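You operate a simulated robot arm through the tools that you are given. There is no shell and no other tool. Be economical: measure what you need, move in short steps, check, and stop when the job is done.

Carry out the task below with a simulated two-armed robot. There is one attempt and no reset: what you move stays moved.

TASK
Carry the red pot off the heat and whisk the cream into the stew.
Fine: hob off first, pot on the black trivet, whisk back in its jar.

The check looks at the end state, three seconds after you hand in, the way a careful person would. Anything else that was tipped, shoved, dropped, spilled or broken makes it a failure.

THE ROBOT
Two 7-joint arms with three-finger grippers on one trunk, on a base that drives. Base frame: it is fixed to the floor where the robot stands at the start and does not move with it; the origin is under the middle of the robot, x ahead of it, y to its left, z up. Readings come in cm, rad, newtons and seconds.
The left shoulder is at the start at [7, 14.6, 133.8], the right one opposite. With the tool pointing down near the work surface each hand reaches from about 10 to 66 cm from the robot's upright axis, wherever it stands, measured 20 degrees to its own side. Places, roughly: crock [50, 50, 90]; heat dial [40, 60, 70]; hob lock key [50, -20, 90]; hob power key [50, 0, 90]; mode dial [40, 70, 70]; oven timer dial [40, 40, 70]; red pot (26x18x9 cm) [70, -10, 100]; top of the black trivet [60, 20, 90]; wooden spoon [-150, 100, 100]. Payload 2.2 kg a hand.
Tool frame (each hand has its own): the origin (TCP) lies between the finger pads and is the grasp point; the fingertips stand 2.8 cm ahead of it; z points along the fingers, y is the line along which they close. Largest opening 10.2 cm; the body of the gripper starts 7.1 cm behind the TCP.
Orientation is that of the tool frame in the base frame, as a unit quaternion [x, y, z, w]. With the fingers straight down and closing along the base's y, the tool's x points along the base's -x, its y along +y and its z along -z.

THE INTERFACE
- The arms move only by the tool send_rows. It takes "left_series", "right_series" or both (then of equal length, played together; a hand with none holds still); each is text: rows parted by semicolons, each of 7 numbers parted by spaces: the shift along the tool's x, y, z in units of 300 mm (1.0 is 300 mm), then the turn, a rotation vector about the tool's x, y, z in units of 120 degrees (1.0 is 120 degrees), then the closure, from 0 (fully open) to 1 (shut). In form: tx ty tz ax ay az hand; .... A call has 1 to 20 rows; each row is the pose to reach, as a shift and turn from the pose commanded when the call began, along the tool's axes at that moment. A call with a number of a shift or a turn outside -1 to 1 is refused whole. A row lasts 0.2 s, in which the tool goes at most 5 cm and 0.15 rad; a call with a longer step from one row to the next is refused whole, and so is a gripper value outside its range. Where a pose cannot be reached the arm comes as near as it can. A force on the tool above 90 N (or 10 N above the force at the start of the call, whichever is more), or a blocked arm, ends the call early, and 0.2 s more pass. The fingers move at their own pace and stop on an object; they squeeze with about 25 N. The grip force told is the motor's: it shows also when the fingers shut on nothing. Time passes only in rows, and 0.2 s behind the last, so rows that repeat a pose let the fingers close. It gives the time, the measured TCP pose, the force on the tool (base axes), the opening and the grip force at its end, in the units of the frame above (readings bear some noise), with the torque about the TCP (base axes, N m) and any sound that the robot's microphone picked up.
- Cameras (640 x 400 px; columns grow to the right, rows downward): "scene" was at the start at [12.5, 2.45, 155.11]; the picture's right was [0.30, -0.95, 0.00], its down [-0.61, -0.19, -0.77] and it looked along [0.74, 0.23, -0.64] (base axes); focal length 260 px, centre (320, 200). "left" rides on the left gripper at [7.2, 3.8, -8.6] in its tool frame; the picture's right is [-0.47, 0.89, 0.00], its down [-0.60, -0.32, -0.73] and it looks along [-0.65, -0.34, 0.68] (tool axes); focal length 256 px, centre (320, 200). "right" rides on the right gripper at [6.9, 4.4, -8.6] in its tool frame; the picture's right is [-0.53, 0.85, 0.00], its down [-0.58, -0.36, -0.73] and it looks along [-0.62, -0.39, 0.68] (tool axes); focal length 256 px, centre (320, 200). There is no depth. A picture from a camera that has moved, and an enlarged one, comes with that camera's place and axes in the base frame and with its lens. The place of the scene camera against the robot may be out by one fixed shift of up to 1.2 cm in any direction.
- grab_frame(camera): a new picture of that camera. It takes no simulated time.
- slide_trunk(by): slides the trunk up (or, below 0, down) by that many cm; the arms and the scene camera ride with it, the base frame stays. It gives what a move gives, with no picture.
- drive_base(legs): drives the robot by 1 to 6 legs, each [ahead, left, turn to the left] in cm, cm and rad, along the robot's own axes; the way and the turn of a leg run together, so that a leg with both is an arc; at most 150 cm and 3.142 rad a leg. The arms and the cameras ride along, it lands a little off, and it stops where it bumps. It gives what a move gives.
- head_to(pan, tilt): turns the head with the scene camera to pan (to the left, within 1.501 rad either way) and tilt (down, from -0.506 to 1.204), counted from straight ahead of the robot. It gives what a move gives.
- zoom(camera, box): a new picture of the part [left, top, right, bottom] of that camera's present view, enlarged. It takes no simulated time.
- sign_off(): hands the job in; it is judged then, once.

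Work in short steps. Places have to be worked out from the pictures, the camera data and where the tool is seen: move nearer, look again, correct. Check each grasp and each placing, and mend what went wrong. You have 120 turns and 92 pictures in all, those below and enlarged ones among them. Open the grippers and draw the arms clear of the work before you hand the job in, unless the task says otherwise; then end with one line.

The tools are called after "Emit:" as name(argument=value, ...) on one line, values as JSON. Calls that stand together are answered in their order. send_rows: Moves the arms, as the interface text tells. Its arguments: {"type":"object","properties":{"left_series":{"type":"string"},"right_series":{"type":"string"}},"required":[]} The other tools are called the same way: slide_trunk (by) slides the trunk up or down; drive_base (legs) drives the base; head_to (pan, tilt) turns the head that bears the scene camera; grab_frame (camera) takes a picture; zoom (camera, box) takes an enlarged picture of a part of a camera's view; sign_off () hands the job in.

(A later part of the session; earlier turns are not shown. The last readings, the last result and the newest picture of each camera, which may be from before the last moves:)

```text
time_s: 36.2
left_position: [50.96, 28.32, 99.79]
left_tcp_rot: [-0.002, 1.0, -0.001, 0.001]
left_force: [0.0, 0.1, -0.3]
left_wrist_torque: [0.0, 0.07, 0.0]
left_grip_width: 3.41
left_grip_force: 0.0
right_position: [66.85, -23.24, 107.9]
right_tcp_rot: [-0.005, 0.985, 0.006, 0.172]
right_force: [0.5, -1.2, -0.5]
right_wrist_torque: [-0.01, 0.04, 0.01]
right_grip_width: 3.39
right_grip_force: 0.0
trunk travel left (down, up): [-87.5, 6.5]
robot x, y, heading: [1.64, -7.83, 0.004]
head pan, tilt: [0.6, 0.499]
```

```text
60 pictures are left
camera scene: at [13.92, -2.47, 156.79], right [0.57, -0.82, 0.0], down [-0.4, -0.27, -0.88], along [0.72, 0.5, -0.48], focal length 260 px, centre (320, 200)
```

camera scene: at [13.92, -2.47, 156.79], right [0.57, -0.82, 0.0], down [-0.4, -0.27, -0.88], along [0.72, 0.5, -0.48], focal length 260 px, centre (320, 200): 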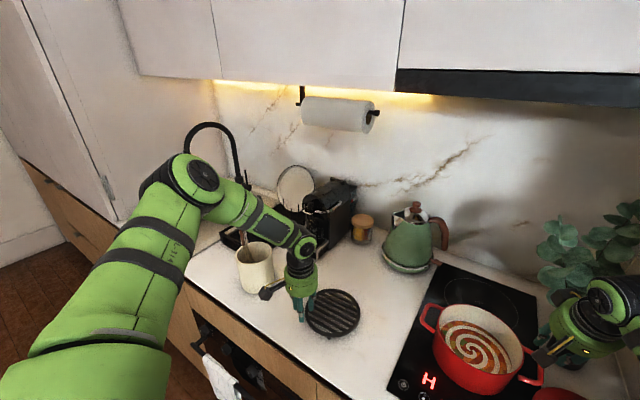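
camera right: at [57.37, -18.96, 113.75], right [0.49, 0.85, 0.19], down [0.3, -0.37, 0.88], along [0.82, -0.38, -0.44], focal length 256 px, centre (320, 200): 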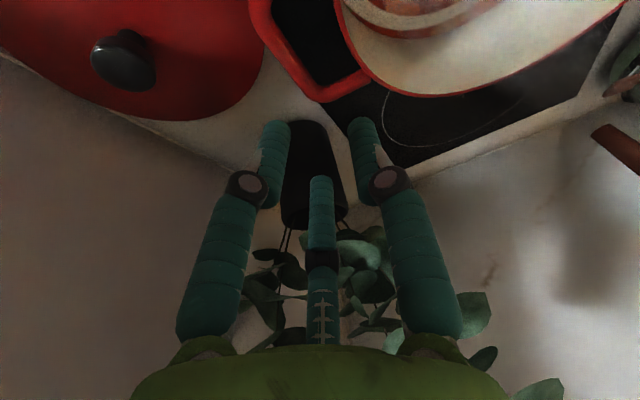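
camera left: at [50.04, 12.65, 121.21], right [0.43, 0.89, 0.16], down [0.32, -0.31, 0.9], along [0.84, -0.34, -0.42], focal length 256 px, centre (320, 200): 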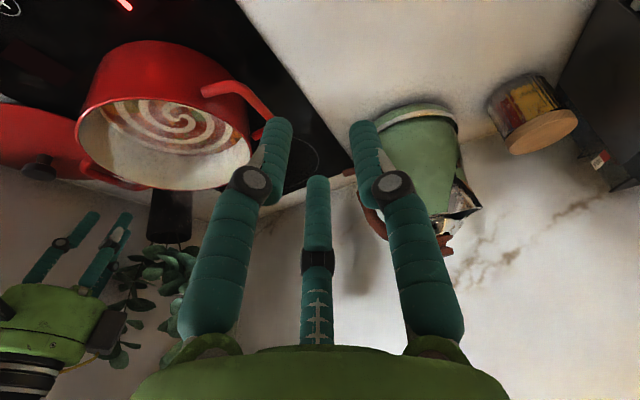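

The upper arm came down some. I move inward again low, with the TCP near z 106, staying clear of the pot's rim.

Emit:
send_rows(left_series="0 0 -0.1 0 0 0 0.667; -0.05 -0.06 -0.2 0 0 0 0.667; -0.1 -0.18 -0.2 0 0 0 0.667; -0.15 -0.3 -0.2 0 0 0 0.667; -0.2 -0.42 -0.2 0 0 0 0.667; -0.233 -0.543 -0.2 0 0 0 0.667; -0.31 -0.64 -0.2 0 0 0 0.667; -0.38 -0.73 -0.2 0 0 0 0.667; -0.45 -0.82 -0.2 0 0 0 0.667; -0.53 -0.9 -0.2 0 0 0 0.667; -0.53 -0.9 -0.2 0 0 0 0.667")

Emit:
grab_frame(camera="scene")

```text
time_s: 38.6
left_position: [54.12, 12.0, 111.08]
left_tcp_rot: [-0.002, 1.0, -0.001, 0.002]
left_force: [0.5, 0.2, 0.2]
left_wrist_torque: [0.0, 0.01, -0.01]
left_grip_width: 3.39
left_grip_force: 0.0
left hand out of reach, approached as far as the arm can: row 5, 6, 7, 8, 9, 10, 11
right_position: [66.79, -23.13, 107.91]
right_tcp_rot: [-0.005, 0.985, 0.005, 0.171]
right_force: [-0.2, -0.3, -0.7]
right_wrist_torque: [0.0, -0.01, 0.02]
right_grip_width: 3.39
right_grip_force: 0.1
trunk travel left (down, up): [-87.5, 6.5]
robot x, y, heading: [2.37, -7.42, 0.002]
head pan, tilt: [0.6, 0.499]
```

```text
59 pictures are left
camera scene: at [13.82, -2.44, 156.8], right [0.57, -0.82, 0.0], down [-0.39, -0.27, -0.88], along [0.72, 0.5, -0.48], focal length 260 px, centre (320, 200)
```

scene: 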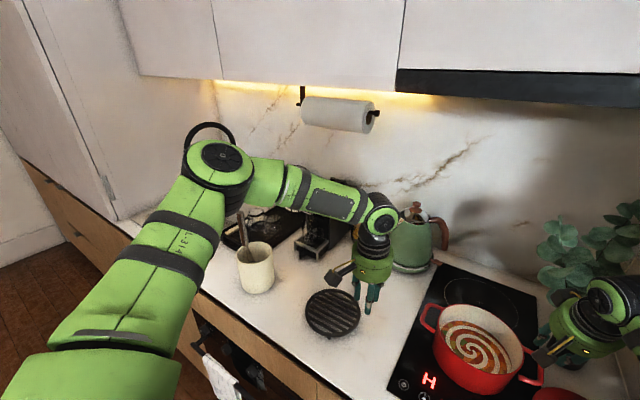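

The elbow rises each time the hand moves inward, which suggests a wrist-roll limit being traded for elbow swing. I turn the left gripper clockwise about its axis (half a turn is equivalent for the fingers).

Emit:
send_rows(left_series="0 0.05 0 0 0 0.07 0.667; 0 0.1 0 0 0 0.14 0.667; 0 0.15 0 0 0 0.21 0.667; 0 0.2 0 0 0 0.28 0.667; 0 0.2 0 0 0 0.35 0.667; 0 0.2 0 0 0 0.42 0.667; 0 0.2 0 0 0 0.49 0.667; 0 0.2 0 0 0 0.56 0.667; 0 0.2 0 0 0 0.63 0.667; 0 0.2 0 0 0 0.7 0.667; 0 0.2 0 0 0 0.75 0.667")

Emit:
send_rows(left_series="0 0 0 0 0 0.07 0.667; 0 0 0 0 0 0.14 0.667; 0 0 0 0 0 0.21 0.667; 0 0 0 0 0 0.28 0.667; 0 0 0 0 0 0.35 0.667; 0 0 0 0 0 0.42 0.667; 0 0 0 0 0 0.49 0.667; 0 0 0 0 0 0.56 0.667; 0 0 0 0 0 0.63 0.667; 0 0 0 0 0 0.7 0.667; 0 0 0 0 0 0.75 0.667")

Emit:
grab_frame(camera="scene")

```text
time_s: 41.0
left_position: [54.15, 17.88, 110.98]
left_tcp_rot: [0.707, 0.707, 0.001, 0.001]
left_force: [-0.5, 0.9, 0.7]
left_wrist_torque: [0.01, -0.03, 0.0]
left_grip_width: 3.42
left_grip_force: 0.0
right_position: [66.8, -23.15, 107.96]
right_tcp_rot: [-0.004, 0.985, 0.005, 0.171]
right_force: [0.4, -0.5, 0.1]
right_wrist_torque: [-0.05, 0.01, 0.0]
right_grip_width: 3.38
right_grip_force: 0.0
trunk travel left (down, up): [-87.5, 6.5]
robot x, y, heading: [2.07, -7.46, 0.006]
head pan, tilt: [0.6, 0.499]
```

```text
time_s: 43.4
left_position: [54.12, 17.68, 110.89]
left_tcp_rot: [1.0, 0.002, 0.001, 0.002]
left_force: [0.1, 0.2, -0.3]
left_wrist_torque: [0.01, 0.0, 0.0]
left_grip_width: 3.4
left_grip_force: 0.0
right_position: [66.76, -23.17, 107.96]
right_tcp_rot: [-0.005, 0.985, 0.006, 0.171]
right_force: [-0.2, -0.1, -0.3]
right_wrist_torque: [0.02, 0.02, -0.02]
right_grip_width: 3.41
right_grip_force: 0.2
trunk travel left (down, up): [-87.5, 6.5]
robot x, y, heading: [1.65, -7.6, 0.003]
head pan, tilt: [0.6, 0.499]
```

```text
58 pictures are left
camera scene: at [13.82, -2.45, 156.8], right [0.57, -0.82, 0.0], down [-0.39, -0.27, -0.88], along [0.72, 0.5, -0.48], focal length 260 px, centre (320, 200)
```

scene: 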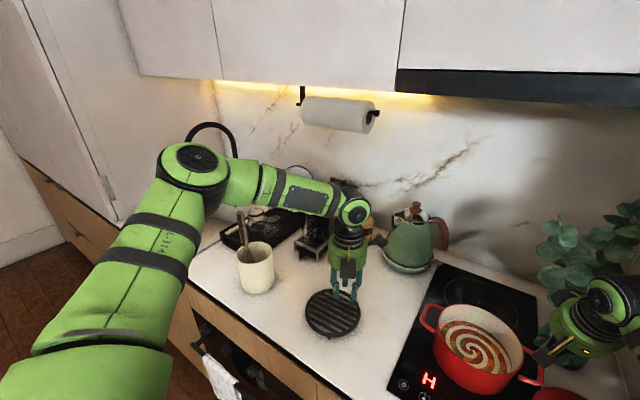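

The turn went through. With the new roll (tool x along +X, y along -Y) I move inward again, then tilt and go forward.

Emit:
send_rows(left_series="0 0.1 0 0 0 0 0.667; 0.05 0.2 0 0 0 0 0.667; 0.1 0.3 0 0 0 0 0.667; 0.15 0.4 0 0 0.05 0 0.667; 0.2 0.5 0 0 0.1 0 0.667; 0.3 0.55 0 0 0.167 0 0.667; 0.4 0.55 0 0 0.167 0 0.667; 0.433 0.55 0.03 0 0.167 0 0.667; 0.433 0.55 0.03 0 0.167 0 0.667")

Emit:
grab_frame(camera="scene")

```text
time_s: 45.4
left_position: [59.18, 8.9, 113.88]
left_tcp_rot: [0.985, 0.003, 0.175, 0.0]
left_force: [-0.6, 0.0, -0.1]
left_wrist_torque: [-0.04, 0.02, 0.01]
left_grip_width: 3.4
left_grip_force: 0.0
left hand out of reach, approached as far as the arm can: row 2, 3, 4, 5, 6, 7, 8, 9
right_position: [66.77, -23.19, 108.03]
right_tcp_rot: [-0.005, 0.985, 0.005, 0.171]
right_force: [-1.1, -0.4, 0.4]
right_wrist_torque: [-0.01, 0.0, 0.02]
right_grip_width: 3.4
right_grip_force: 0.0
trunk travel left (down, up): [-87.5, 6.5]
robot x, y, heading: [2.02, -7.51, 0.004]
head pan, tilt: [0.6, 0.499]
```

```text
57 pictures are left
camera scene: at [13.82, -2.42, 156.8], right [0.57, -0.82, 0.0], down [-0.39, -0.27, -0.88], along [0.72, 0.5, -0.48], focal length 260 px, centre (320, 200)
```

scene: 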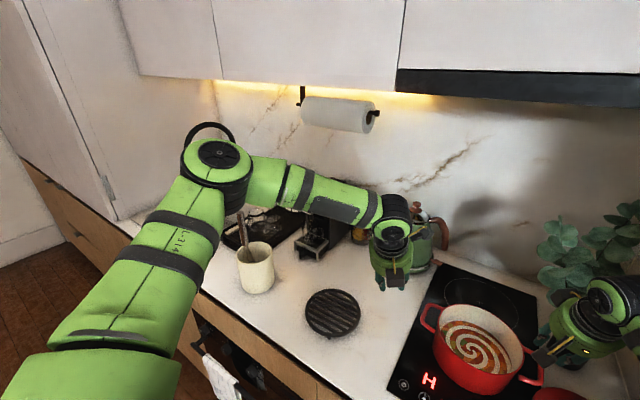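

The upper arm is again at the same stop, with a high elbow. Stretching the arm out first would force the elbow low, so I undo the tilt and roll out on the left side, then stretch out and sweep inward while stretched.

Emit:
send_rows(left_series="-0.05 -0.1 0 0 -0.05 0 0.667; -0.1 -0.2 0 0 -0.1 0 0.667; -0.15 -0.32 0 0 -0.167 0 0.667; -0.18 -0.45 0 0 -0.167 0 0.667; -0.18 -0.55 0 0 -0.167 0 0.667")

Emit:
send_rows(left_series="0 0 0 0 0 -0.07 0.667; 0 0 0 0 0 -0.14 0.667; 0 0 0 0 0 -0.21 0.667; 0 0 0 0 0 -0.28 0.667; 0 0 0 0 0 -0.35 0.667; 0 0 0 0 0 -0.42 0.667; 0 0 0 0 0 -0.49 0.667; 0 0 0 0 0 -0.56 0.667; 0 0 0 0 0 -0.63 0.667; 0 0 0 0 0 -0.7 0.667; 0 0 0 0 0 -0.75 0.667")

Emit:
send_rows(left_series="0 0 0 0 0 -0.07 0.667; 0 0 0 0 0 -0.14 0.667; 0 0 0 0 0 -0.21 0.667; 0 0 0 0 0 -0.28 0.667; 0 0 0 0 0 -0.35 0.667; 0 0 0 0 0 -0.42 0.667; 0 0 0 0 0 -0.49 0.667; 0 0 0 0 0 -0.56 0.667; 0 0 0 0 0 -0.63 0.667; 0 0 0 0 0 -0.7 0.667; 0 0 0 0 0 -0.75 0.667")

```text
time_s: 46.6
left_position: [54.24, 25.24, 112.07]
left_tcp_rot: [1.0, 0.002, 0.001, 0.001]
left_force: [-0.3, 0.1, 0.2]
left_wrist_torque: [-0.04, -0.01, 0.05]
left_grip_width: 3.42
left_grip_force: 0.0
right_position: [66.71, -22.95, 108.09]
right_tcp_rot: [-0.006, 0.985, 0.005, 0.171]
right_force: [-0.1, 0.0, 0.2]
right_wrist_torque: [-0.02, 0.02, -0.01]
right_grip_width: 3.4
right_grip_force: 0.0
trunk travel left (down, up): [-87.5, 6.5]
robot x, y, heading: [1.87, -7.59, 0.002]
head pan, tilt: [0.6, 0.499]
```

```text
time_s: 49.0
left_position: [54.17, 25.01, 112.32]
left_tcp_rot: [0.704, 0.71, 0.0, 0.002]
left_force: [0.4, -0.7, 0.3]
left_wrist_torque: [0.01, 0.0, 0.03]
left_grip_width: 3.39
left_grip_force: 0.0
right_position: [66.75, -23.05, 107.97]
right_tcp_rot: [-0.006, 0.985, 0.005, 0.171]
right_force: [-0.3, 0.5, 1.2]
right_wrist_torque: [-0.01, -0.02, 0.04]
right_grip_width: 3.42
right_grip_force: 0.0
trunk travel left (down, up): [-87.5, 6.5]
robot x, y, heading: [1.72, -7.68, 0.001]
head pan, tilt: [0.6, 0.499]
```

```text
time_s: 51.4
left_position: [54.07, 25.01, 112.17]
left_tcp_rot: [-0.004, 1.0, -0.001, 0.001]
left_force: [0.2, 0.0, 0.6]
left_wrist_torque: [-0.03, 0.0, 0.0]
left_grip_width: 3.41
left_grip_force: 0.1
right_position: [66.81, -23.11, 107.95]
right_tcp_rot: [-0.005, 0.985, 0.005, 0.171]
right_force: [-0.9, 0.6, 0.6]
right_wrist_torque: [0.01, 0.02, 0.02]
right_grip_width: 3.38
right_grip_force: 0.0
trunk travel left (down, up): [-87.5, 6.5]
robot x, y, heading: [2.26, -7.8, 0.006]
head pan, tilt: [0.6, 0.499]
```

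Now I stretch out with the tilt to about (67, 19, 106), then sweep inward.

Emit:
send_rows(left_series="-0.06 0 0.04 0 -0.05 0 0.667; -0.12 -0.03 0.08 0 -0.1 0 0.667; -0.2 -0.06 0.12 0 -0.167 0 0.667; -0.28 -0.1 0.17 0 -0.167 0 0.667; -0.36 -0.15 0.2 0 -0.167 0 0.667; -0.43 -0.2 0.2 0 -0.167 0 0.667; -0.43 -0.3 0.2 0 -0.167 0 0.667; -0.43 -0.4 0.2 0 -0.167 0 0.667; -0.43 -0.5 0.2 0 -0.167 0 0.667; -0.43 -0.5 0.2 0 -0.167 0 0.667")

Emit:
grab_frame(camera="scene")

```text
time_s: 53.6
left_position: [61.74, 14.52, 109.78]
left_tcp_rot: [-0.002, 0.985, 0.0, 0.175]
left_force: [0.3, -0.4, -0.2]
left_wrist_torque: [-0.03, 0.01, -0.03]
left_grip_width: 3.38
left_grip_force: 0.1
left hand out of reach, approached as far as the arm can: row 5, 6, 7, 8, 9, 10
right_position: [66.79, -23.16, 107.8]
right_tcp_rot: [-0.006, 0.985, 0.006, 0.17]
right_force: [-0.1, 0.3, -1.1]
right_wrist_torque: [0.0, -0.02, 0.01]
right_grip_width: 3.4
right_grip_force: 0.1
trunk travel left (down, up): [-87.5, 6.5]
robot x, y, heading: [1.83, -7.42, 0.007]
head pan, tilt: [0.6, 0.499]
```

```text
56 pictures are left
camera scene: at [13.86, -2.41, 156.79], right [0.57, -0.82, 0.0], down [-0.39, -0.27, -0.88], along [0.72, 0.5, -0.48], focal length 260 px, centre (320, 200)
```

scene: 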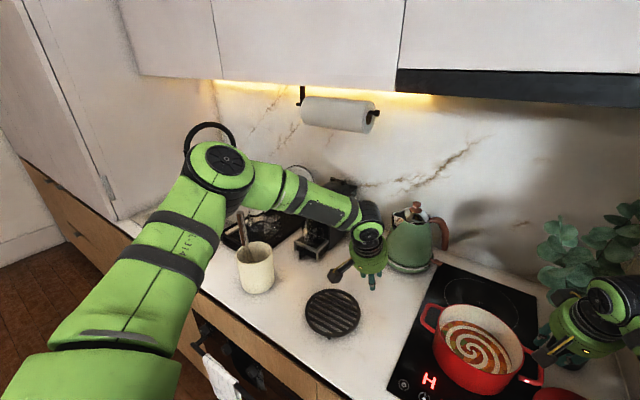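

The elbow swing keeps getting stuck high. I'll back the base off and let the left arm hang nearly straight down in the free space before the counter, which forces the elbow low, and then come back in.

Emit:
send_rows(left_series="0 0.05 -0.05 0 0.05 0 0.667; 0 0.1 -0.1 0 0.1 0 0.667; 0 0.15 -0.1 0 0.167 0 0.667; 0 0.15 -0.1 0 0.167 0 0.667", right_series="-0.04 0 -0.12 0 0 0 0.667; -0.09 0 -0.25 0 0 0 0.667; -0.13 0 -0.37 0 0 0 0.667; -0.13 0 -0.37 0 0 0 0.667")

Emit:
drive_base(legs=[[-28, 0, 0]])

Emit:
grab_frame(camera="scene")

```text
time_s: 54.6
left_position: [59.01, 19.62, 112.93]
left_tcp_rot: [-0.001, 1.0, -0.001, 0.002]
left_force: [0.7, -0.3, -0.1]
left_wrist_torque: [-0.02, 0.02, 0.0]
left_grip_width: 3.39
left_grip_force: 0.1
left hand out of reach, approached as far as the arm can: row 3, 4
right_position: [66.78, -23.18, 119.88]
right_tcp_rot: [-0.005, 0.985, 0.005, 0.171]
right_force: [0.5, 1.1, 0.0]
right_wrist_torque: [0.03, 0.01, 0.0]
right_grip_width: 3.41
right_grip_force: 0.0
trunk travel left (down, up): [-87.5, 6.5]
robot x, y, heading: [2.01, -7.52, -0.001]
head pan, tilt: [0.6, 0.499]
```

```text
time_s: 56.6
left_position: [31.36, 19.47, 112.89]
left_tcp_rot: [-0.001, 1.0, -0.001, 0.001]
left_force: [0.1, -0.1, -0.5]
left_wrist_torque: [0.03, 0.05, -0.01]
left_grip_width: 3.38
left_grip_force: 0.0
right_position: [39.04, -23.17, 119.63]
right_tcp_rot: [-0.005, 0.985, 0.005, 0.171]
right_force: [-1.2, 0.1, -0.4]
right_wrist_torque: [-0.04, 0.01, -0.01]
right_grip_width: 3.41
right_grip_force: 0.0
trunk travel left (down, up): [-87.5, 6.5]
robot x, y, heading: [-25.95, -7.64, 0.002]
head pan, tilt: [0.6, 0.499]
```

```text
55 pictures are left
camera scene: at [-13.78, -2.5, 156.77], right [0.56, -0.83, 0.0], down [-0.4, -0.27, -0.88], along [0.72, 0.5, -0.48], focal length 260 px, centre (320, 200)
```

scene: 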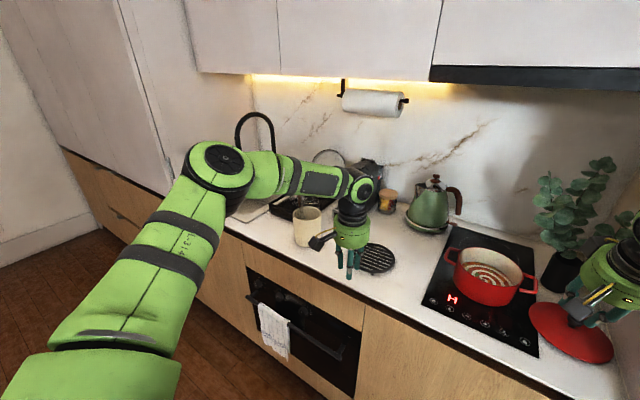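

There's room now. I bring the left hand back and down in steps in front of the counter.

Emit:
send_rows(left_series="0.14 0 0 0 0 0 0.667; 0.28 0 0.05 0 0 0 0.667; 0.42 0 0.1 0 0 0 0.667; 0.52 0 0.2 0 0 0 0.667; 0.6 0 0.32 0 0 0 0.667; 0.6 0 0.46 0 0 0 0.667; 0.6 0 0.6 0 0 0 0.667; 0.6 0 0.74 0 0 0 0.667; 0.6 0 0.88 0 0 0 0.667; 0.6 0 1 0 0 0 0.667; 0.6 0 1 0 0 0 0.667")

Emit:
send_rows(left_series="0 0 0.12 0 0 0 0.667; 0 0 0.24 0 0 0 0.667; 0 0 0.36 0 0 0 0.667; 0 0 0.48 0 0 0 0.667; 0 0 0.6 0 0 0 0.667; 0 0 0.72 0 0 0 0.667; 0 0 0.84 0 0 0 0.667; 0 0 0.84 0 0 0 0.667")

Emit:
grab_frame(camera="scene")

```text
time_s: 59.0
left_position: [11.36, 21.67, 93.86]
left_tcp_rot: [0.0, 1.0, -0.001, 0.001]
left_force: [-0.1, 0.1, 0.3]
left_wrist_torque: [0.0, 0.03, -0.02]
left_grip_width: 3.4
left_grip_force: 0.1
left hand out of reach, approached as far as the arm can: row 8, 9, 10, 11
right_position: [38.7, -23.46, 119.79]
right_tcp_rot: [-0.004, 0.985, 0.004, 0.17]
right_force: [-0.9, 0.2, -0.6]
right_wrist_torque: [0.04, 0.01, 0.01]
right_grip_width: 3.42
right_grip_force: 0.1
trunk travel left (down, up): [-87.5, 6.5]
robot x, y, heading: [-25.87, -7.09, -0.005]
head pan, tilt: [0.6, 0.499]
```

```text
time_s: 60.8
left_position: [8.69, 25.99, 92.44]
left_tcp_rot: [-0.001, 1.0, -0.001, 0.002]
left_force: [0.4, -1.2, -0.2]
left_wrist_torque: [0.01, -0.02, 0.01]
left_grip_width: 3.41
left_grip_force: 0.1
left hand out of reach, approached as far as the arm can: row 1, 2, 3, 4, 5, 6, 7, 8
right_position: [38.73, -23.34, 119.82]
right_tcp_rot: [-0.004, 0.985, 0.004, 0.171]
right_force: [0.8, 0.1, -0.7]
right_wrist_torque: [0.0, -0.02, -0.01]
right_grip_width: 3.42
right_grip_force: 0.1
trunk travel left (down, up): [-87.5, 6.5]
robot x, y, heading: [-25.56, -7.67, -0.0]
head pan, tilt: [0.6, 0.499]
```

```text
54 pictures are left
camera scene: at [-14.12, -2.44, 156.8], right [0.57, -0.82, 0.0], down [-0.39, -0.27, -0.88], along [0.72, 0.5, -0.48], focal length 260 px, centre (320, 200)
```

scene: 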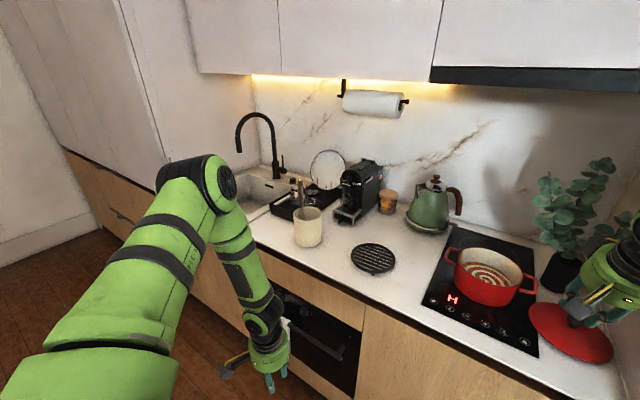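

The upper arm stays level. I try swinging the hand out wide to the left and low, over free floor, to make the shoulder drop.

Emit:
send_rows(left_series="0 0.15 0 0 0 0 0.667; 0 0.3 0 0 0 0 0.667; 0 0.45 0 0 0 0 0.667; 0 0.6 0 0 0 0 0.667; 0 0.75 0 0 0 0 0.667; 0 0.9 0 0 0 0 0.667; 0 0.95 0.12 0 0 0 0.667; 0 0.95 0.24 0 0 0 0.667; 0 0.95 0.38 0 0 0 0.667; 0 0.95 0.52 0 0 0 0.667; 0 0.95 0.66 0 0 0 0.667; 0 0.95 0.8 0 0 0 0.667; 0 0.95 0.8 0 0 0 0.667")

Emit:
grab_frame(camera="scene")

```text
time_s: 63.6
left_position: [1.53, 49.35, 88.31]
left_tcp_rot: [-0.002, 1.0, -0.001, 0.003]
left_force: [-0.2, -0.9, 0.3]
left_wrist_torque: [-0.02, 0.01, 0.0]
left_grip_width: 3.39
left_grip_force: 0.1
left hand out of reach, approached as far as the arm can: row 6, 7, 8, 9, 10, 11, 12, 13
right_position: [38.81, -23.25, 119.78]
right_tcp_rot: [-0.004, 0.985, 0.005, 0.171]
right_force: [0.5, -0.1, 0.4]
right_wrist_torque: [0.01, -0.03, 0.02]
right_grip_width: 3.39
right_grip_force: 0.1
trunk travel left (down, up): [-87.5, 6.5]
robot x, y, heading: [-26.07, -7.39, 0.001]
head pan, tilt: [0.6, 0.499]
```

```text
53 pictures are left
camera scene: at [-14.1, -2.49, 156.8], right [0.57, -0.82, 0.0], down [-0.39, -0.27, -0.88], along [0.72, 0.5, -0.48], focal length 260 px, centre (320, 200)
```

scene: 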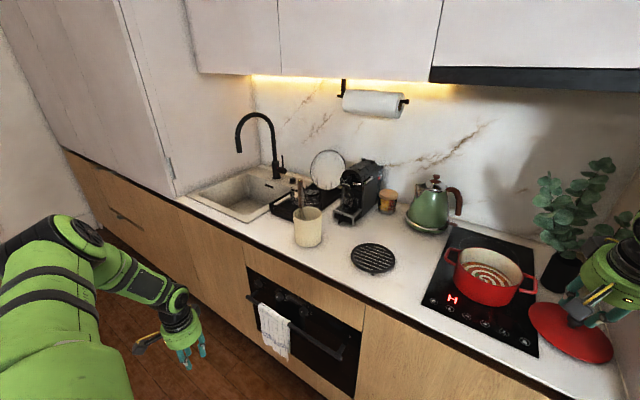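

I retrace in free space: up to the starting pose relative to the robot, then along the mirror image of the path that worked for the right hand.

Emit:
send_rows(left_series="0 0 -0.15 0 0 0 0.667; 0 0 -0.3 0 0 0 0.667; 0 -0.05 -0.45 0 0 0 0.667; -0.1 -0.12 -0.55 0 0 0 0.667; -0.2 -0.2 -0.65 0 0 0 0.667; -0.3 -0.28 -0.75 0 0 0 0.667; -0.4 -0.36 -0.85 0 0 0 0.667; -0.5 -0.44 -0.93 0 0 0 0.667; -0.58 -0.52 -1 0 0 0 0.667; -0.58 -0.6 -1 0 0 0 0.667; -0.58 -0.73 -1 0 0 0 0.667; -0.58 -0.73 -1 0 0 0 0.667")

Emit:
send_rows(left_series="0 0 -0.1 0 0 0 0.667; 0 0 -0.2 0 0 0 0.667; 0 0 -0.3 0 0 0 0.667; 0 0 -0.4 0 0 0 0.667; 0 0 -0.5 0 0 0 0.667; 0 0 -0.62 0 0 0 0.667; 0 -0.1 -0.65 0 0 0 0.667; 0 -0.2 -0.65 0 0 0 0.667; 0 -0.3 -0.65 0 0 0 0.667; 0 -0.4 -0.65 0 0 0 0.667; 0 -0.5 -0.65 0 0 0 0.667; 0 -0.6 -0.65 0 0 0 0.667; 0 -0.7 -0.65 0 0 0 0.667; 0 -0.7 -0.65 0 0 0 0.667")

Emit:
grab_frame(camera="scene")

```text
time_s: 66.2
left_position: [18.66, 26.43, 117.73]
left_tcp_rot: [-0.002, 1.0, -0.001, 0.001]
left_force: [-0.7, 0.7, -0.3]
left_wrist_torque: [0.0, 0.01, -0.01]
left_grip_width: 3.39
left_grip_force: 0.1
right_position: [38.8, -23.47, 119.77]
right_tcp_rot: [-0.004, 0.985, 0.005, 0.171]
right_force: [0.4, 0.2, -0.9]
right_wrist_torque: [0.04, 0.0, 0.01]
right_grip_width: 3.37
right_grip_force: 0.0
trunk travel left (down, up): [-87.5, 6.5]
robot x, y, heading: [-25.98, -7.5, 0.001]
head pan, tilt: [0.6, 0.499]
```

```text
time_s: 69.2
left_position: [17.97, 6.8, 137.43]
left_tcp_rot: [-0.002, 1.0, -0.001, 0.002]
left_force: [-0.1, -0.1, 0.1]
left_wrist_torque: [-0.01, 0.03, -0.01]
left_grip_width: 3.41
left_grip_force: 0.0
left hand out of reach, approached as far as the arm can: row 13, 14
right_position: [38.62, -23.22, 119.84]
right_tcp_rot: [-0.004, 0.985, 0.005, 0.172]
right_force: [-0.6, 0.4, -0.4]
right_wrist_torque: [-0.02, -0.05, 0.02]
right_grip_width: 3.42
right_grip_force: 0.0
trunk travel left (down, up): [-87.5, 6.5]
robot x, y, heading: [-25.9, -7.69, -0.002]
head pan, tilt: [0.6, 0.499]
```

```text
52 pictures are left
camera scene: at [-14.25, -2.43, 156.81], right [0.57, -0.82, 0.0], down [-0.39, -0.27, -0.88], along [0.72, 0.5, -0.48], focal length 260 px, centre (320, 200)
```

scene: 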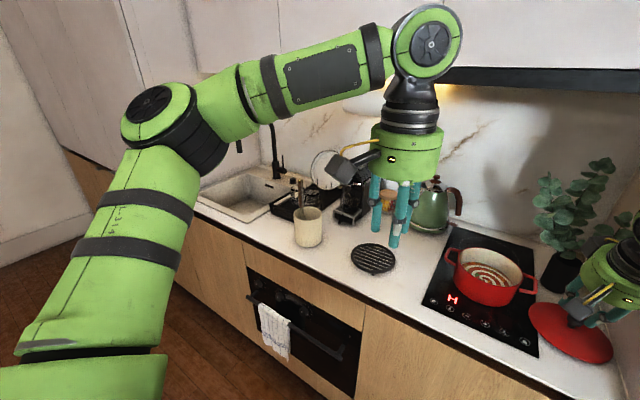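

The elbow now sits below the wrist, like the right arm's. I go on along the mirror path: inward and forward while descending.

Emit:
send_rows(left_series="0 -0.02 0.1 0 0 0 0.667; -0.05 -0.04 0.2 0 0 0 0.667; -0.1 -0.08 0.3 0 0 0 0.667; -0.15 -0.12 0.4 0 0 0 0.667; -0.2 -0.16 0.5 0 0 0 0.667; -0.25 -0.2 0.6 0 0 0 0.667; -0.3 -0.25 0.68 0 0 0 0.667; -0.35 -0.3 0.75 0 0 0 0.667; -0.35 -0.3 0.75 0 0 0 0.667")

Emit:
grab_frame(camera="scene")

```text
time_s: 71.2
left_position: [22.31, 5.8, 117.38]
left_tcp_rot: [-0.001, 1.0, -0.002, 0.001]
left_force: [0.5, 0.2, 0.4]
left_wrist_torque: [0.01, 0.02, 0.02]
left_grip_width: 3.39
left_grip_force: 0.0
left hand out of reach, approached as far as the arm can: row 3, 4, 5, 6, 7, 8, 9
right_position: [38.77, -23.28, 119.66]
right_tcp_rot: [-0.004, 0.985, 0.005, 0.172]
right_force: [0.2, 0.1, 0.6]
right_wrist_torque: [0.02, 0.0, 0.0]
right_grip_width: 3.41
right_grip_force: 0.0
trunk travel left (down, up): [-87.5, 6.5]
robot x, y, heading: [-26.19, -7.21, -0.002]
head pan, tilt: [0.6, 0.499]
```

```text
51 pictures are left
camera scene: at [-14.07, -2.49, 156.79], right [0.57, -0.82, 0.0], down [-0.4, -0.27, -0.88], along [0.72, 0.5, -0.48], focal length 260 px, centre (320, 200)
```

scene: 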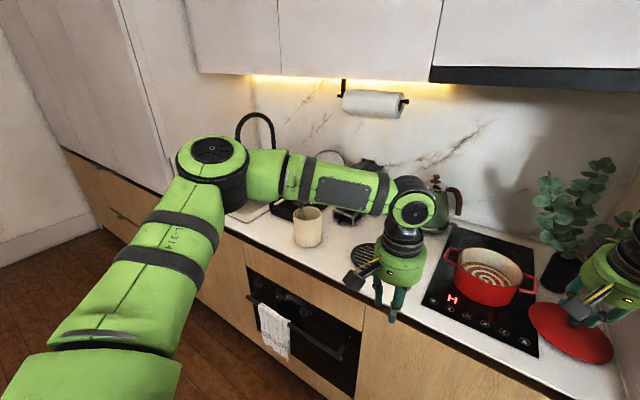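

The left shoulder really stops there, so I change the approach: the robot will stand further left, turned right by about 25°, with the trunk lower. That keeps the right elbow clear of the panel and the left hand on its own side. First both hands go up and the right one inward.

Emit:
send_rows(left_series="0 0.05 -0.1 0 0 0 0.667; 0 0.1 -0.2 0 0 0 0.667; 0 0.15 -0.3 0 0 0 0.667; 0 0.2 -0.4 0 0 0 0.667; 0 0.2 -0.5 0 0 0 0.667; 0 0.2 -0.6 0 0 0 0.667; 0 0.2 -0.6 0 0 0 0.667", right_series="0 0.05 -0.1 0 0 0 0.667; 0.01 0.1 -0.2 0 0 0 0.667; 0.02 0.15 -0.3 0 0 0 0.667; 0.03 0.2 -0.4 0 0 0 0.667; 0.04 0.25 -0.5 0 0 0 0.667; 0.04 0.317 -0.547 0 0 0 0.667; 0.04 0.317 -0.547 0 0 0 0.667")

Emit:
slide_trunk(by=-18)

Emit:
drive_base(legs=[[0, 14.2, 0], [0, 0, -0.436]])

Emit:
head_to(pan=0.0, tilt=0.7)

Emit:
grab_frame(camera="scene")

```text
time_s: 72.8
left_position: [22.45, 11.8, 135.07]
left_tcp_rot: [-0.001, 1.0, -0.001, 0.001]
left_force: [0.2, 0.4, -0.1]
left_wrist_torque: [-0.04, -0.02, -0.02]
left_grip_width: 3.4
left_grip_force: 0.1
right_position: [32.22, -13.66, 134.97]
right_tcp_rot: [-0.005, 0.985, 0.006, 0.171]
right_force: [-1.2, 0.2, 0.5]
right_wrist_torque: [0.02, 0.0, 0.02]
right_grip_width: 3.37
right_grip_force: 0.0
trunk travel left (down, up): [-87.5, 6.5]
robot x, y, heading: [-25.92, -7.64, -0.001]
head pan, tilt: [0.6, 0.499]
```

```text
time_s: 74.8
left_position: [22.4, 11.81, 117.16]
left_tcp_rot: [0.0, 1.0, -0.002, 0.002]
left_force: [-0.2, 0.4, -0.5]
left_wrist_torque: [0.03, 0.03, 0.0]
left_grip_width: 3.39
left_grip_force: 0.1
right_position: [32.12, -13.9, 116.88]
right_tcp_rot: [-0.004, 0.985, 0.005, 0.171]
right_force: [-0.2, 0.2, 0.5]
right_wrist_torque: [-0.01, -0.02, -0.03]
right_grip_width: 3.38
right_grip_force: 0.1
trunk travel left (down, up): [-69.5, 24.5]
robot x, y, heading: [-25.58, -7.6, 0.001]
head pan, tilt: [0.6, 0.499]
```

```text
time_s: 77.4
left_position: [25.87, 3.71, 117.04]
left_tcp_rot: [0.216, 0.976, -0.001, 0.002]
left_force: [0.0, -0.2, -0.2]
left_wrist_torque: [-0.01, 0.0, 0.0]
left_grip_width: 3.4
left_grip_force: 0.0
right_position: [23.94, -23.83, 116.91]
right_tcp_rot: [0.211, 0.962, -0.033, 0.168]
right_force: [0.2, -0.4, 0.1]
right_wrist_torque: [-0.02, 0.0, -0.01]
right_grip_width: 3.41
right_grip_force: 0.1
trunk travel left (down, up): [-69.5, 24.5]
robot x, y, heading: [-25.95, 6.62, -0.436]
head pan, tilt: [0.6, 0.499]
```

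```text
time_s: 78.4
left_position: [26.0, 3.65, 117.13]
left_tcp_rot: [0.217, 0.976, -0.002, 0.002]
left_force: [-0.1, -0.2, 0.2]
left_wrist_torque: [0.02, 0.01, 0.01]
left_grip_width: 3.39
left_grip_force: 0.1
right_position: [23.86, -23.72, 117.04]
right_tcp_rot: [0.211, 0.962, -0.033, 0.168]
right_force: [-0.7, -0.6, -1.0]
right_wrist_torque: [-0.04, -0.02, -0.03]
right_grip_width: 3.4
right_grip_force: 0.0
trunk travel left (down, up): [-69.5, 24.5]
robot x, y, heading: [-25.98, 6.83, -0.438]
head pan, tilt: [0.0, 0.7]
```

```text
50 pictures are left
camera scene: at [-14.4, 0.91, 137.03], right [-0.43, -0.9, 0.0], down [-0.58, 0.27, -0.77], along [0.69, -0.33, -0.64], focal length 260 px, centre (320, 200)
```

scene: 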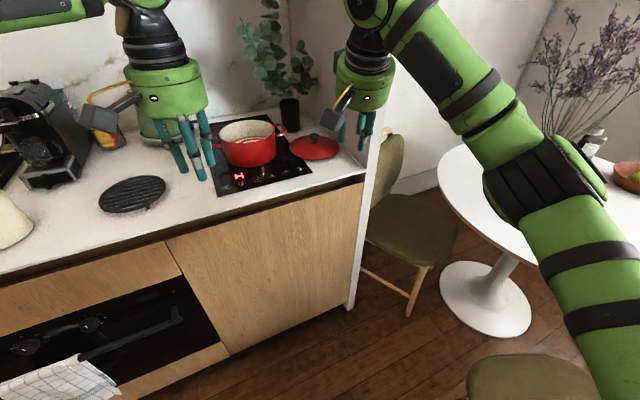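

Clearances look right for moving forward. The drive is a pure 32 cm move along world x.

Emit:
drive_base(legs=[[29.4, 13.7, 0]])

Emit:
grab_frame(camera="scene")

```text
time_s: 80.6
left_position: [58.34, 3.41, 117.24]
left_tcp_rot: [0.219, 0.976, -0.001, 0.003]
left_force: [0.2, 0.0, -0.7]
left_wrist_torque: [-0.02, -0.05, -0.02]
left_grip_width: 3.39
left_grip_force: 0.0
right_position: [55.99, -24.02, 117.14]
right_tcp_rot: [0.212, 0.962, -0.033, 0.168]
right_force: [-0.6, -0.5, -0.1]
right_wrist_torque: [0.01, -0.01, -0.03]
right_grip_width: 3.4
right_grip_force: 0.1
trunk travel left (down, up): [-69.5, 24.5]
robot x, y, heading: [5.92, 6.55, -0.44]
head pan, tilt: [0.0, 0.7]
```

```text
49 pictures are left
camera scene: at [17.81, 0.79, 137.04], right [-0.43, -0.9, 0.0], down [-0.58, 0.28, -0.77], along [0.69, -0.33, -0.64], focal length 260 px, centre (320, 200)
```

scene: 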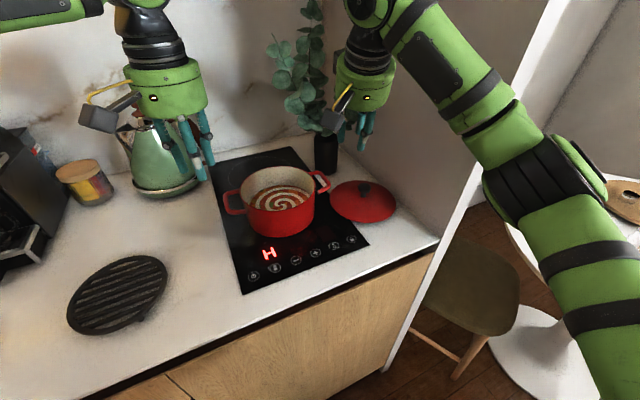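

The view is good: the pot sits between the hands and the panel is clear. I turn both hands back by 0.44 rad about the vertical, so the fingers close along world y.

Emit:
send_rows(left_series="0 0 0 0 0 -0.07 0.667; 0 0 0 0 0 -0.14 0.667; 0 0 0 0 0 -0.21 0.667; 0 0 0 0 0 -0.21 0.667", right_series="0 0 0 -0.024 0 -0.066 0.667; 0 0 0 -0.048 0 -0.132 0.667; 0 0 0 -0.072 0 -0.198 0.667; 0 0 0 -0.072 0 -0.198 0.667")

```text
time_s: 81.6
left_position: [58.29, 3.22, 117.27]
left_tcp_rot: [0.0, 1.0, -0.002, 0.001]
left_force: [-0.2, 0.0, 0.3]
left_wrist_torque: [0.01, 0.0, 0.02]
left_grip_width: 3.41
left_grip_force: 0.0
right_position: [56.15, -23.97, 116.99]
right_tcp_rot: [-0.004, 0.985, 0.005, 0.173]
right_force: [-0.3, 0.8, -0.5]
right_wrist_torque: [0.01, 0.0, 0.06]
right_grip_width: 3.4
right_grip_force: 0.0
trunk travel left (down, up): [-69.5, 24.5]
robot x, y, heading: [5.98, 6.92, -0.437]
head pan, tilt: [0.0, 0.7]
```

Both are aligned. Now I move to hover over the handles, with the left hand tilting as it goes.

Emit:
send_rows(left_series="-0.05 -0.01 0.04 0 -0.05 0 0.667; -0.1 -0.03 0.1 0 -0.1 0 0.667; -0.18 -0.05 0.17 0 -0.167 0 0.667; -0.25 -0.067 0.25 0 -0.167 0 0.667; -0.31 -0.067 0.34 0 -0.167 0 0.667; -0.31 -0.067 0.34 0 -0.167 0 0.667", right_series="-0.04 0 0.08 0 0 0 0.667; -0.08 0.01 0.16 0 0 0 0.667; -0.13 0.02 0.25 0 0 0 0.667; -0.17 0.02 0.34 0 0 0 0.667; -0.214 0.02 0.433 0 0 0 0.667; -0.214 0.02 0.433 0 0 0 0.667")

Emit:
grab_frame(camera="scene")

Emit:
grab_frame(camera="left")

Emit:
grab_frame(camera="right")

```text
time_s: 83.0
left_position: [67.47, 1.22, 106.89]
left_tcp_rot: [0.001, 0.984, -0.002, 0.176]
left_force: [0.5, 0.0, 0.5]
left_wrist_torque: [-0.02, -0.03, 0.0]
left_grip_width: 3.41
left_grip_force: 0.0
right_position: [66.58, -23.23, 107.1]
right_tcp_rot: [-0.004, 0.985, 0.005, 0.174]
right_force: [0.2, -0.2, 0.5]
right_wrist_torque: [0.02, -0.01, 0.01]
right_grip_width: 3.39
right_grip_force: 0.0
trunk travel left (down, up): [-69.5, 24.5]
robot x, y, heading: [6.01, 6.55, -0.445]
head pan, tilt: [0.0, 0.7]
```

```text
48 pictures are left
camera scene: at [17.8, 0.78, 137.04], right [-0.43, -0.9, 0.0], down [-0.58, 0.28, -0.77], along [0.69, -0.33, -0.64], focal length 260 px, centre (320, 200)
```

scene: 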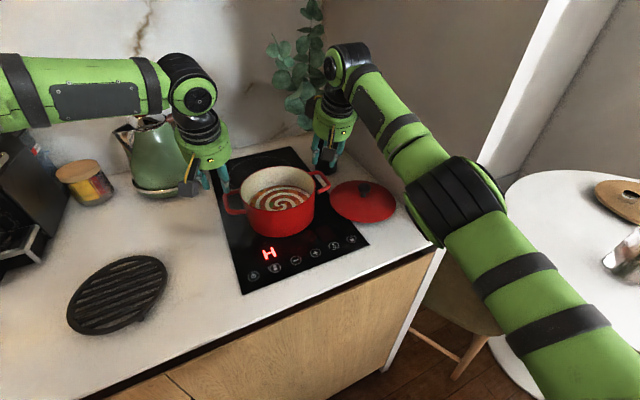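

```text
47 pictures are left
camera left: at [57.71, 5.14, 112.42], right [0.44, 0.89, 0.16], down [0.31, -0.31, 0.9], along [0.84, -0.34, -0.41], focal length 256 px, centre (320, 200)
```

left: 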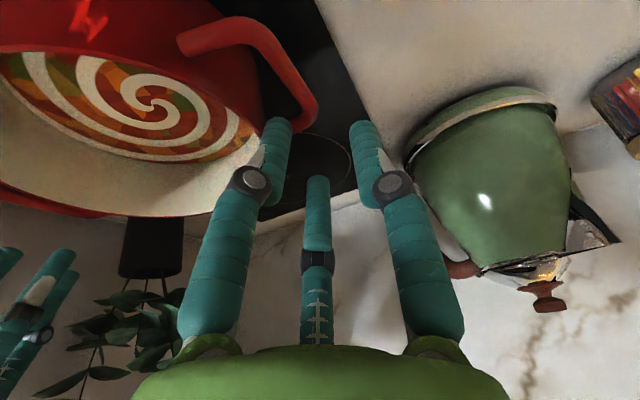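

```text
46 pictures are left
camera right: at [57.05, -19.02, 112.84], right [0.49, 0.85, 0.19], down [0.29, -0.37, 0.88], along [0.82, -0.38, -0.43], focal length 256 px, centre (320, 200)
```

right: 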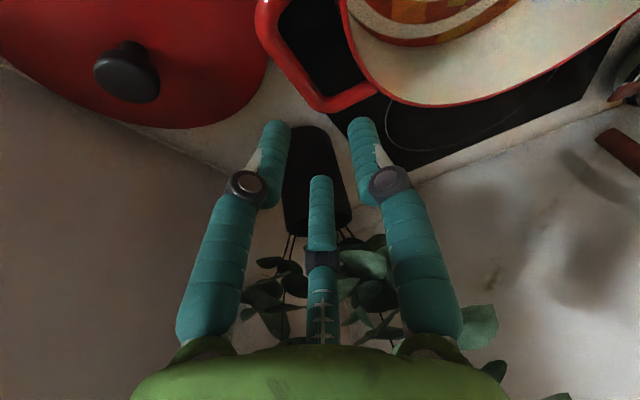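

From the hand cameras the handle bars are near (67.8, 0.9) and (67, -23.3), at about z 98–99. The hands straddle them, so I descend slowly with both.

Emit:
send_rows(left_series="0.02 0.003 0.06 0 0 0 0.667; 0.04 0.003 0.12 0 0 0 0.667; 0.055 0.003 0.165 0 0 0 0.667; 0.07 0.003 0.2 0 0 0 0.667; 0.08 0.003 0.23 0 0 0 0.667; 0.09 0.003 0.265 0 0 0 0.667; 0.09 0.003 0.265 0 0 0 0.667", right_series="0.02 -0.015 0.06 0 0 0 0.667; 0.04 -0.015 0.12 0 0 0 0.667; 0.055 -0.015 0.165 0 0 0 0.667; 0.07 -0.015 0.2 0 0 0 0.667; 0.08 -0.015 0.23 0 0 0 0.667; 0.092 -0.015 0.271 0 0 0 0.667; 0.092 -0.015 0.271 0 0 0 0.667")

Emit:
grab_frame(camera="left")

Emit:
grab_frame(camera="right")

Emit:
zoom(camera="scene", box=[170, 120, 380, 260])

```text
time_s: 84.6
left_position: [67.73, 1.35, 98.19]
left_tcp_rot: [0.002, 0.985, 0.001, 0.173]
left_force: [2.3, -4.4, 3.4]
left_wrist_torque: [0.1, 0.11, 0.05]
left_grip_width: 5.58
left_grip_force: 2.9
right_position: [66.72, -23.48, 98.22]
right_tcp_rot: [-0.003, 0.985, 0.006, 0.172]
right_force: [0.1, 4.9, -5.4]
right_wrist_torque: [-0.19, -0.11, 0.01]
right_grip_width: 3.68
right_grip_force: 2.1
trunk travel left (down, up): [-69.5, 24.5]
robot x, y, heading: [6.55, 6.59, -0.441]
head pan, tilt: [0.0, 0.7]
```

```text
45 pictures are left
camera left: at [58.01, 5.16, 103.8], right [0.44, 0.88, 0.16], down [0.32, -0.32, 0.89], along [0.84, -0.34, -0.42], focal length 256 px, centre (320, 200)
```

left: 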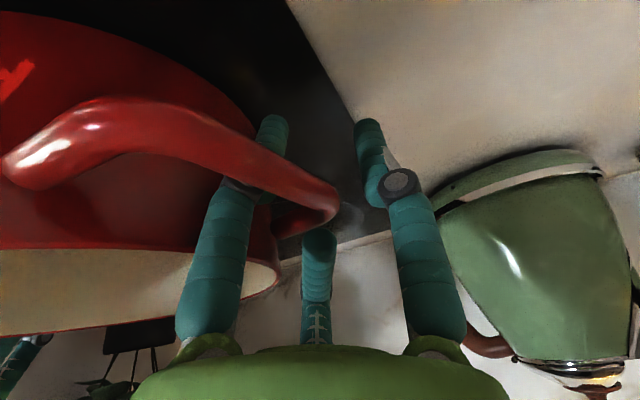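

```text
44 pictures are left
camera right: at [57.31, -19.24, 104.03], right [0.49, 0.85, 0.19], down [0.3, -0.37, 0.88], along [0.82, -0.38, -0.44], focal length 256 px, centre (320, 200)
```

right: 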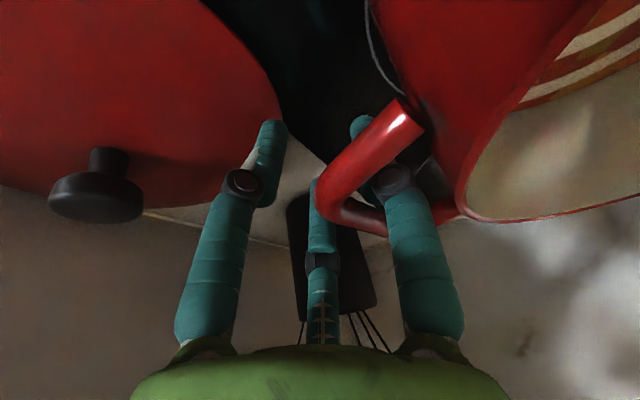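

```text
2.86 times, centred on (275, 190) of scene
camera zoom: at [17.97, 0.75, 136.92], right [-0.43, -0.9, 0.0], down [-0.58, 0.28, -0.76], along [0.69, -0.33, -0.64], focal length 744 px, centre (449, 229)
```

zoom: 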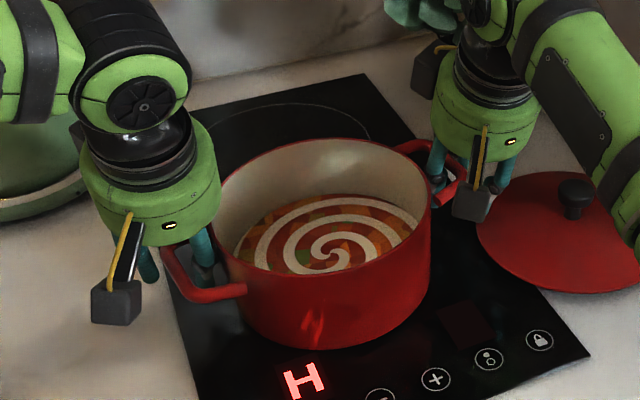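

Both inner fingers are in the loops, but the bars sit at the knuckles and the left fingers have been forced to 5.6 cm, so I'm too deep. I raise 1.6 cm and then close both hands together.

Emit:
send_rows(left_series="-0.009 0 -0.025 0 0 0 0.667; -0.018 0 -0.05 0 0 0 0.667; -0.018 0 -0.05 0 0 0 0.667", right_series="-0.009 0 -0.025 0 0 0 0.667; -0.018 0 -0.05 0 0 0 0.667; -0.018 0 -0.05 0 0 0 0.667")

Emit:
grab_frame(camera="left")

```text
time_s: 85.4
left_position: [67.9, 1.38, 100.28]
left_tcp_rot: [0.0, 0.984, -0.002, 0.175]
left_force: [0.9, 2.0, 4.1]
left_wrist_torque: [-0.03, 0.01, -0.01]
left_grip_width: 4.67
left_grip_force: 1.5
right_position: [66.69, -23.52, 100.1]
right_tcp_rot: [-0.003, 0.985, 0.004, 0.173]
right_force: [-0.6, 0.4, 0.0]
right_wrist_torque: [-0.03, -0.02, -0.02]
right_grip_width: 3.44
right_grip_force: 0.5
trunk travel left (down, up): [-69.5, 24.5]
robot x, y, heading: [6.39, 6.57, -0.439]
head pan, tilt: [0.0, 0.7]
```

```text
42 pictures are left
camera left: at [58.04, 5.21, 105.82], right [0.44, 0.89, 0.16], down [0.31, -0.31, 0.9], along [0.84, -0.34, -0.41], focal length 256 px, centre (320, 200)
```

left: 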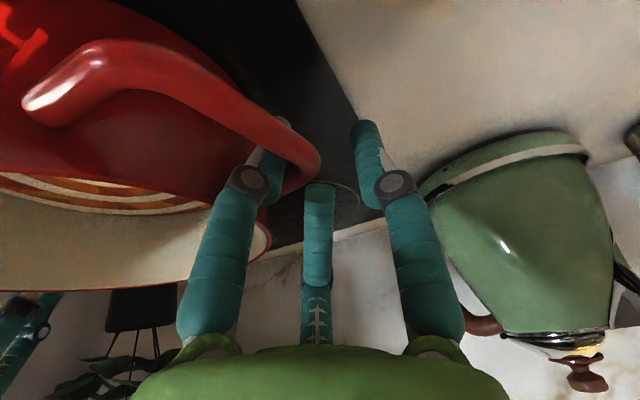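

The bars now cross the finger pads. The left bar lies nearer the pot than I had judged, so I shift the left hand 0.9 cm inward while closing both grippers.

Emit:
send_rows(left_series="0 -0.01 0 0 0 0 0.75; 0 -0.02 0 0 0 0 0.82; 0 -0.03 0 0 0 0 0.9; 0 -0.03 0 0 0 0 1; 0 -0.03 0 0 0 0 1; 0 -0.03 0 0 0 0 1", right_series="0 0 0 0 0 0 0.72; 0 0 0 0 0 0 0.8; 0 0 0 0 0 0 0.9; 0 0 0 0 0 0 1; 0 0 0 0 0 0 1; 0 0 0 0 0 0 1")

Emit:
zoom(camera="scene", box=[170, 120, 380, 260])

```text
time_s: 86.8
left_position: [67.77, 0.64, 100.37]
left_tcp_rot: [-0.001, 0.984, -0.002, 0.178]
left_force: [3.9, 13.0, 12.0]
left_wrist_torque: [0.15, 0.23, -0.19]
left_grip_width: 4.41
left_grip_force: 25.1
right_position: [66.53, -23.74, 100.27]
right_tcp_rot: [-0.003, 0.985, 0.003, 0.174]
right_force: [-1.8, -7.9, 0.5]
right_wrist_torque: [0.01, -0.07, 0.73]
right_grip_width: 2.14
right_grip_force: 25.0
trunk travel left (down, up): [-69.5, 24.5]
robot x, y, heading: [6.35, 6.71, -0.443]
head pan, tilt: [0.0, 0.7]
```

```text
2.86 times, centred on (275, 190) of scene
camera zoom: at [17.8, 0.95, 137.05], right [-0.43, -0.9, 0.0], down [-0.58, 0.28, -0.77], along [0.69, -0.33, -0.64], focal length 744 px, centre (449, 229)
```

zoom: 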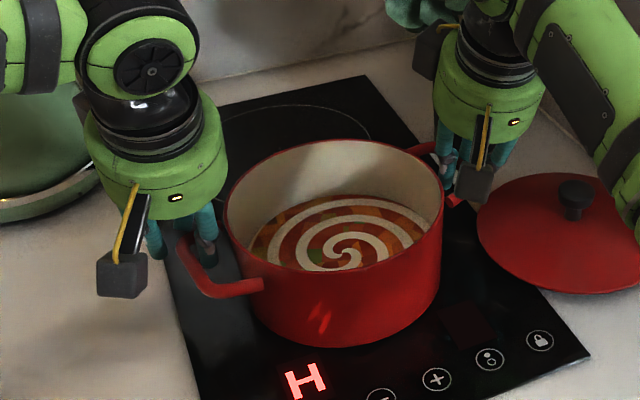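

The left grip stopped at 4.4 cm, which is too wide for a bar. I check with the left camera.

Emit:
grab_frame(camera="left")

Emit:
grab_frame(camera="right")

```text
40 pictures are left
camera left: at [57.99, 4.43, 105.89], right [0.44, 0.89, 0.16], down [0.31, -0.31, 0.9], along [0.84, -0.34, -0.41], focal length 256 px, centre (320, 200)
```

left: 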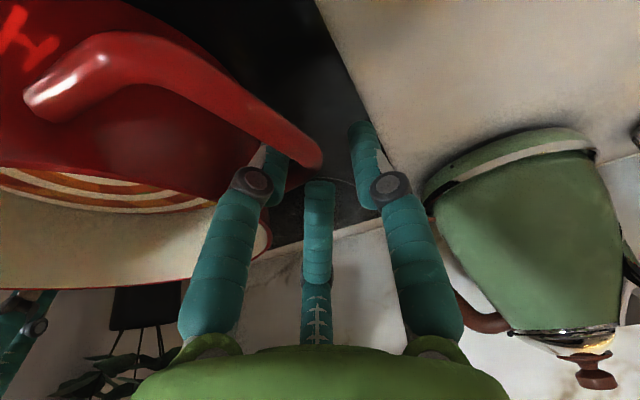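

```text
39 pictures are left
camera right: at [57.18, -19.28, 105.93], right [0.5, 0.85, 0.19], down [0.29, -0.37, 0.88], along [0.82, -0.38, -0.43], focal length 256 px, centre (320, 200)
```

right: 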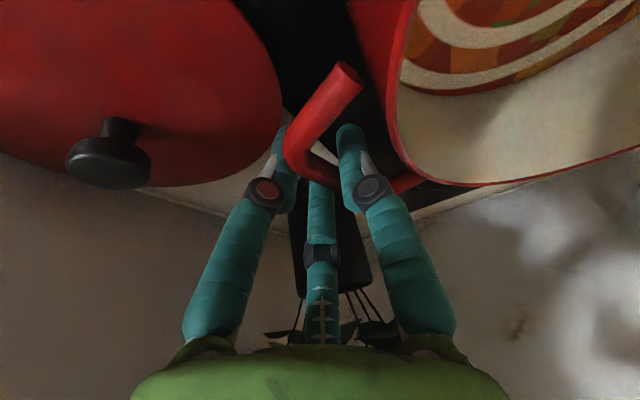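

The inner left finger presses on the bar from inside while the outer finger is still off it, so the bar lies about 1.5 cm further inward. I move the left hand inward with the grip closing, so it centres on the bar.

Emit:
send_rows(left_series="0 -0.01 0 0 0 0 0.62; 0 -0.02 0 0 0 0 0.67; 0 -0.03 0 0 0 0 0.72; 0 -0.04 0 0 0 0 0.76; 0 -0.05 0 0 0 0 0.8; 0 -0.05 0 0 0 0 1; 0 -0.05 0 0 0 0 1")

Emit:
grab_frame(camera="left")

```text
time_s: 88.4
left_position: [67.62, -0.5, 100.49]
left_tcp_rot: [0.002, 0.984, -0.004, 0.176]
left_force: [3.1, -0.5, 15.7]
left_wrist_torque: [-0.13, 0.17, -0.81]
left_grip_width: 3.85
left_grip_force: 24.9
left hand out of reach, approached as far as the arm can: row 5, 6, 7
right_position: [66.74, -23.55, 100.23]
right_tcp_rot: [-0.003, 0.985, 0.005, 0.175]
right_force: [3.3, -2.1, 3.9]
right_wrist_torque: [-0.17, 0.62, 0.95]
right_grip_width: 2.11
right_grip_force: 25.5
trunk travel left (down, up): [-69.5, 24.5]
robot x, y, heading: [6.69, 6.73, -0.446]
head pan, tilt: [0.0, 0.7]
```

```text
38 pictures are left
camera left: at [57.84, 3.22, 105.99], right [0.44, 0.88, 0.16], down [0.31, -0.31, 0.9], along [0.84, -0.35, -0.41], focal length 256 px, centre (320, 200)
```

left: 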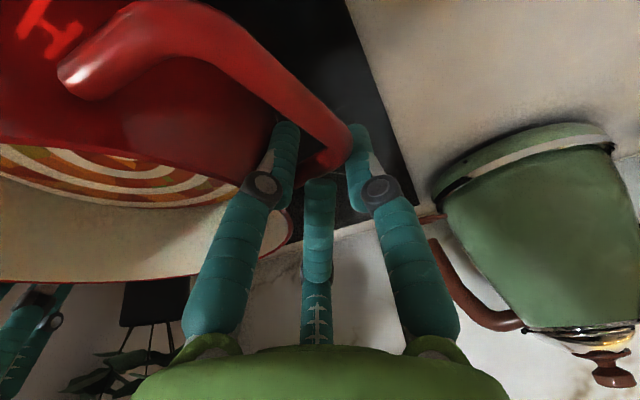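

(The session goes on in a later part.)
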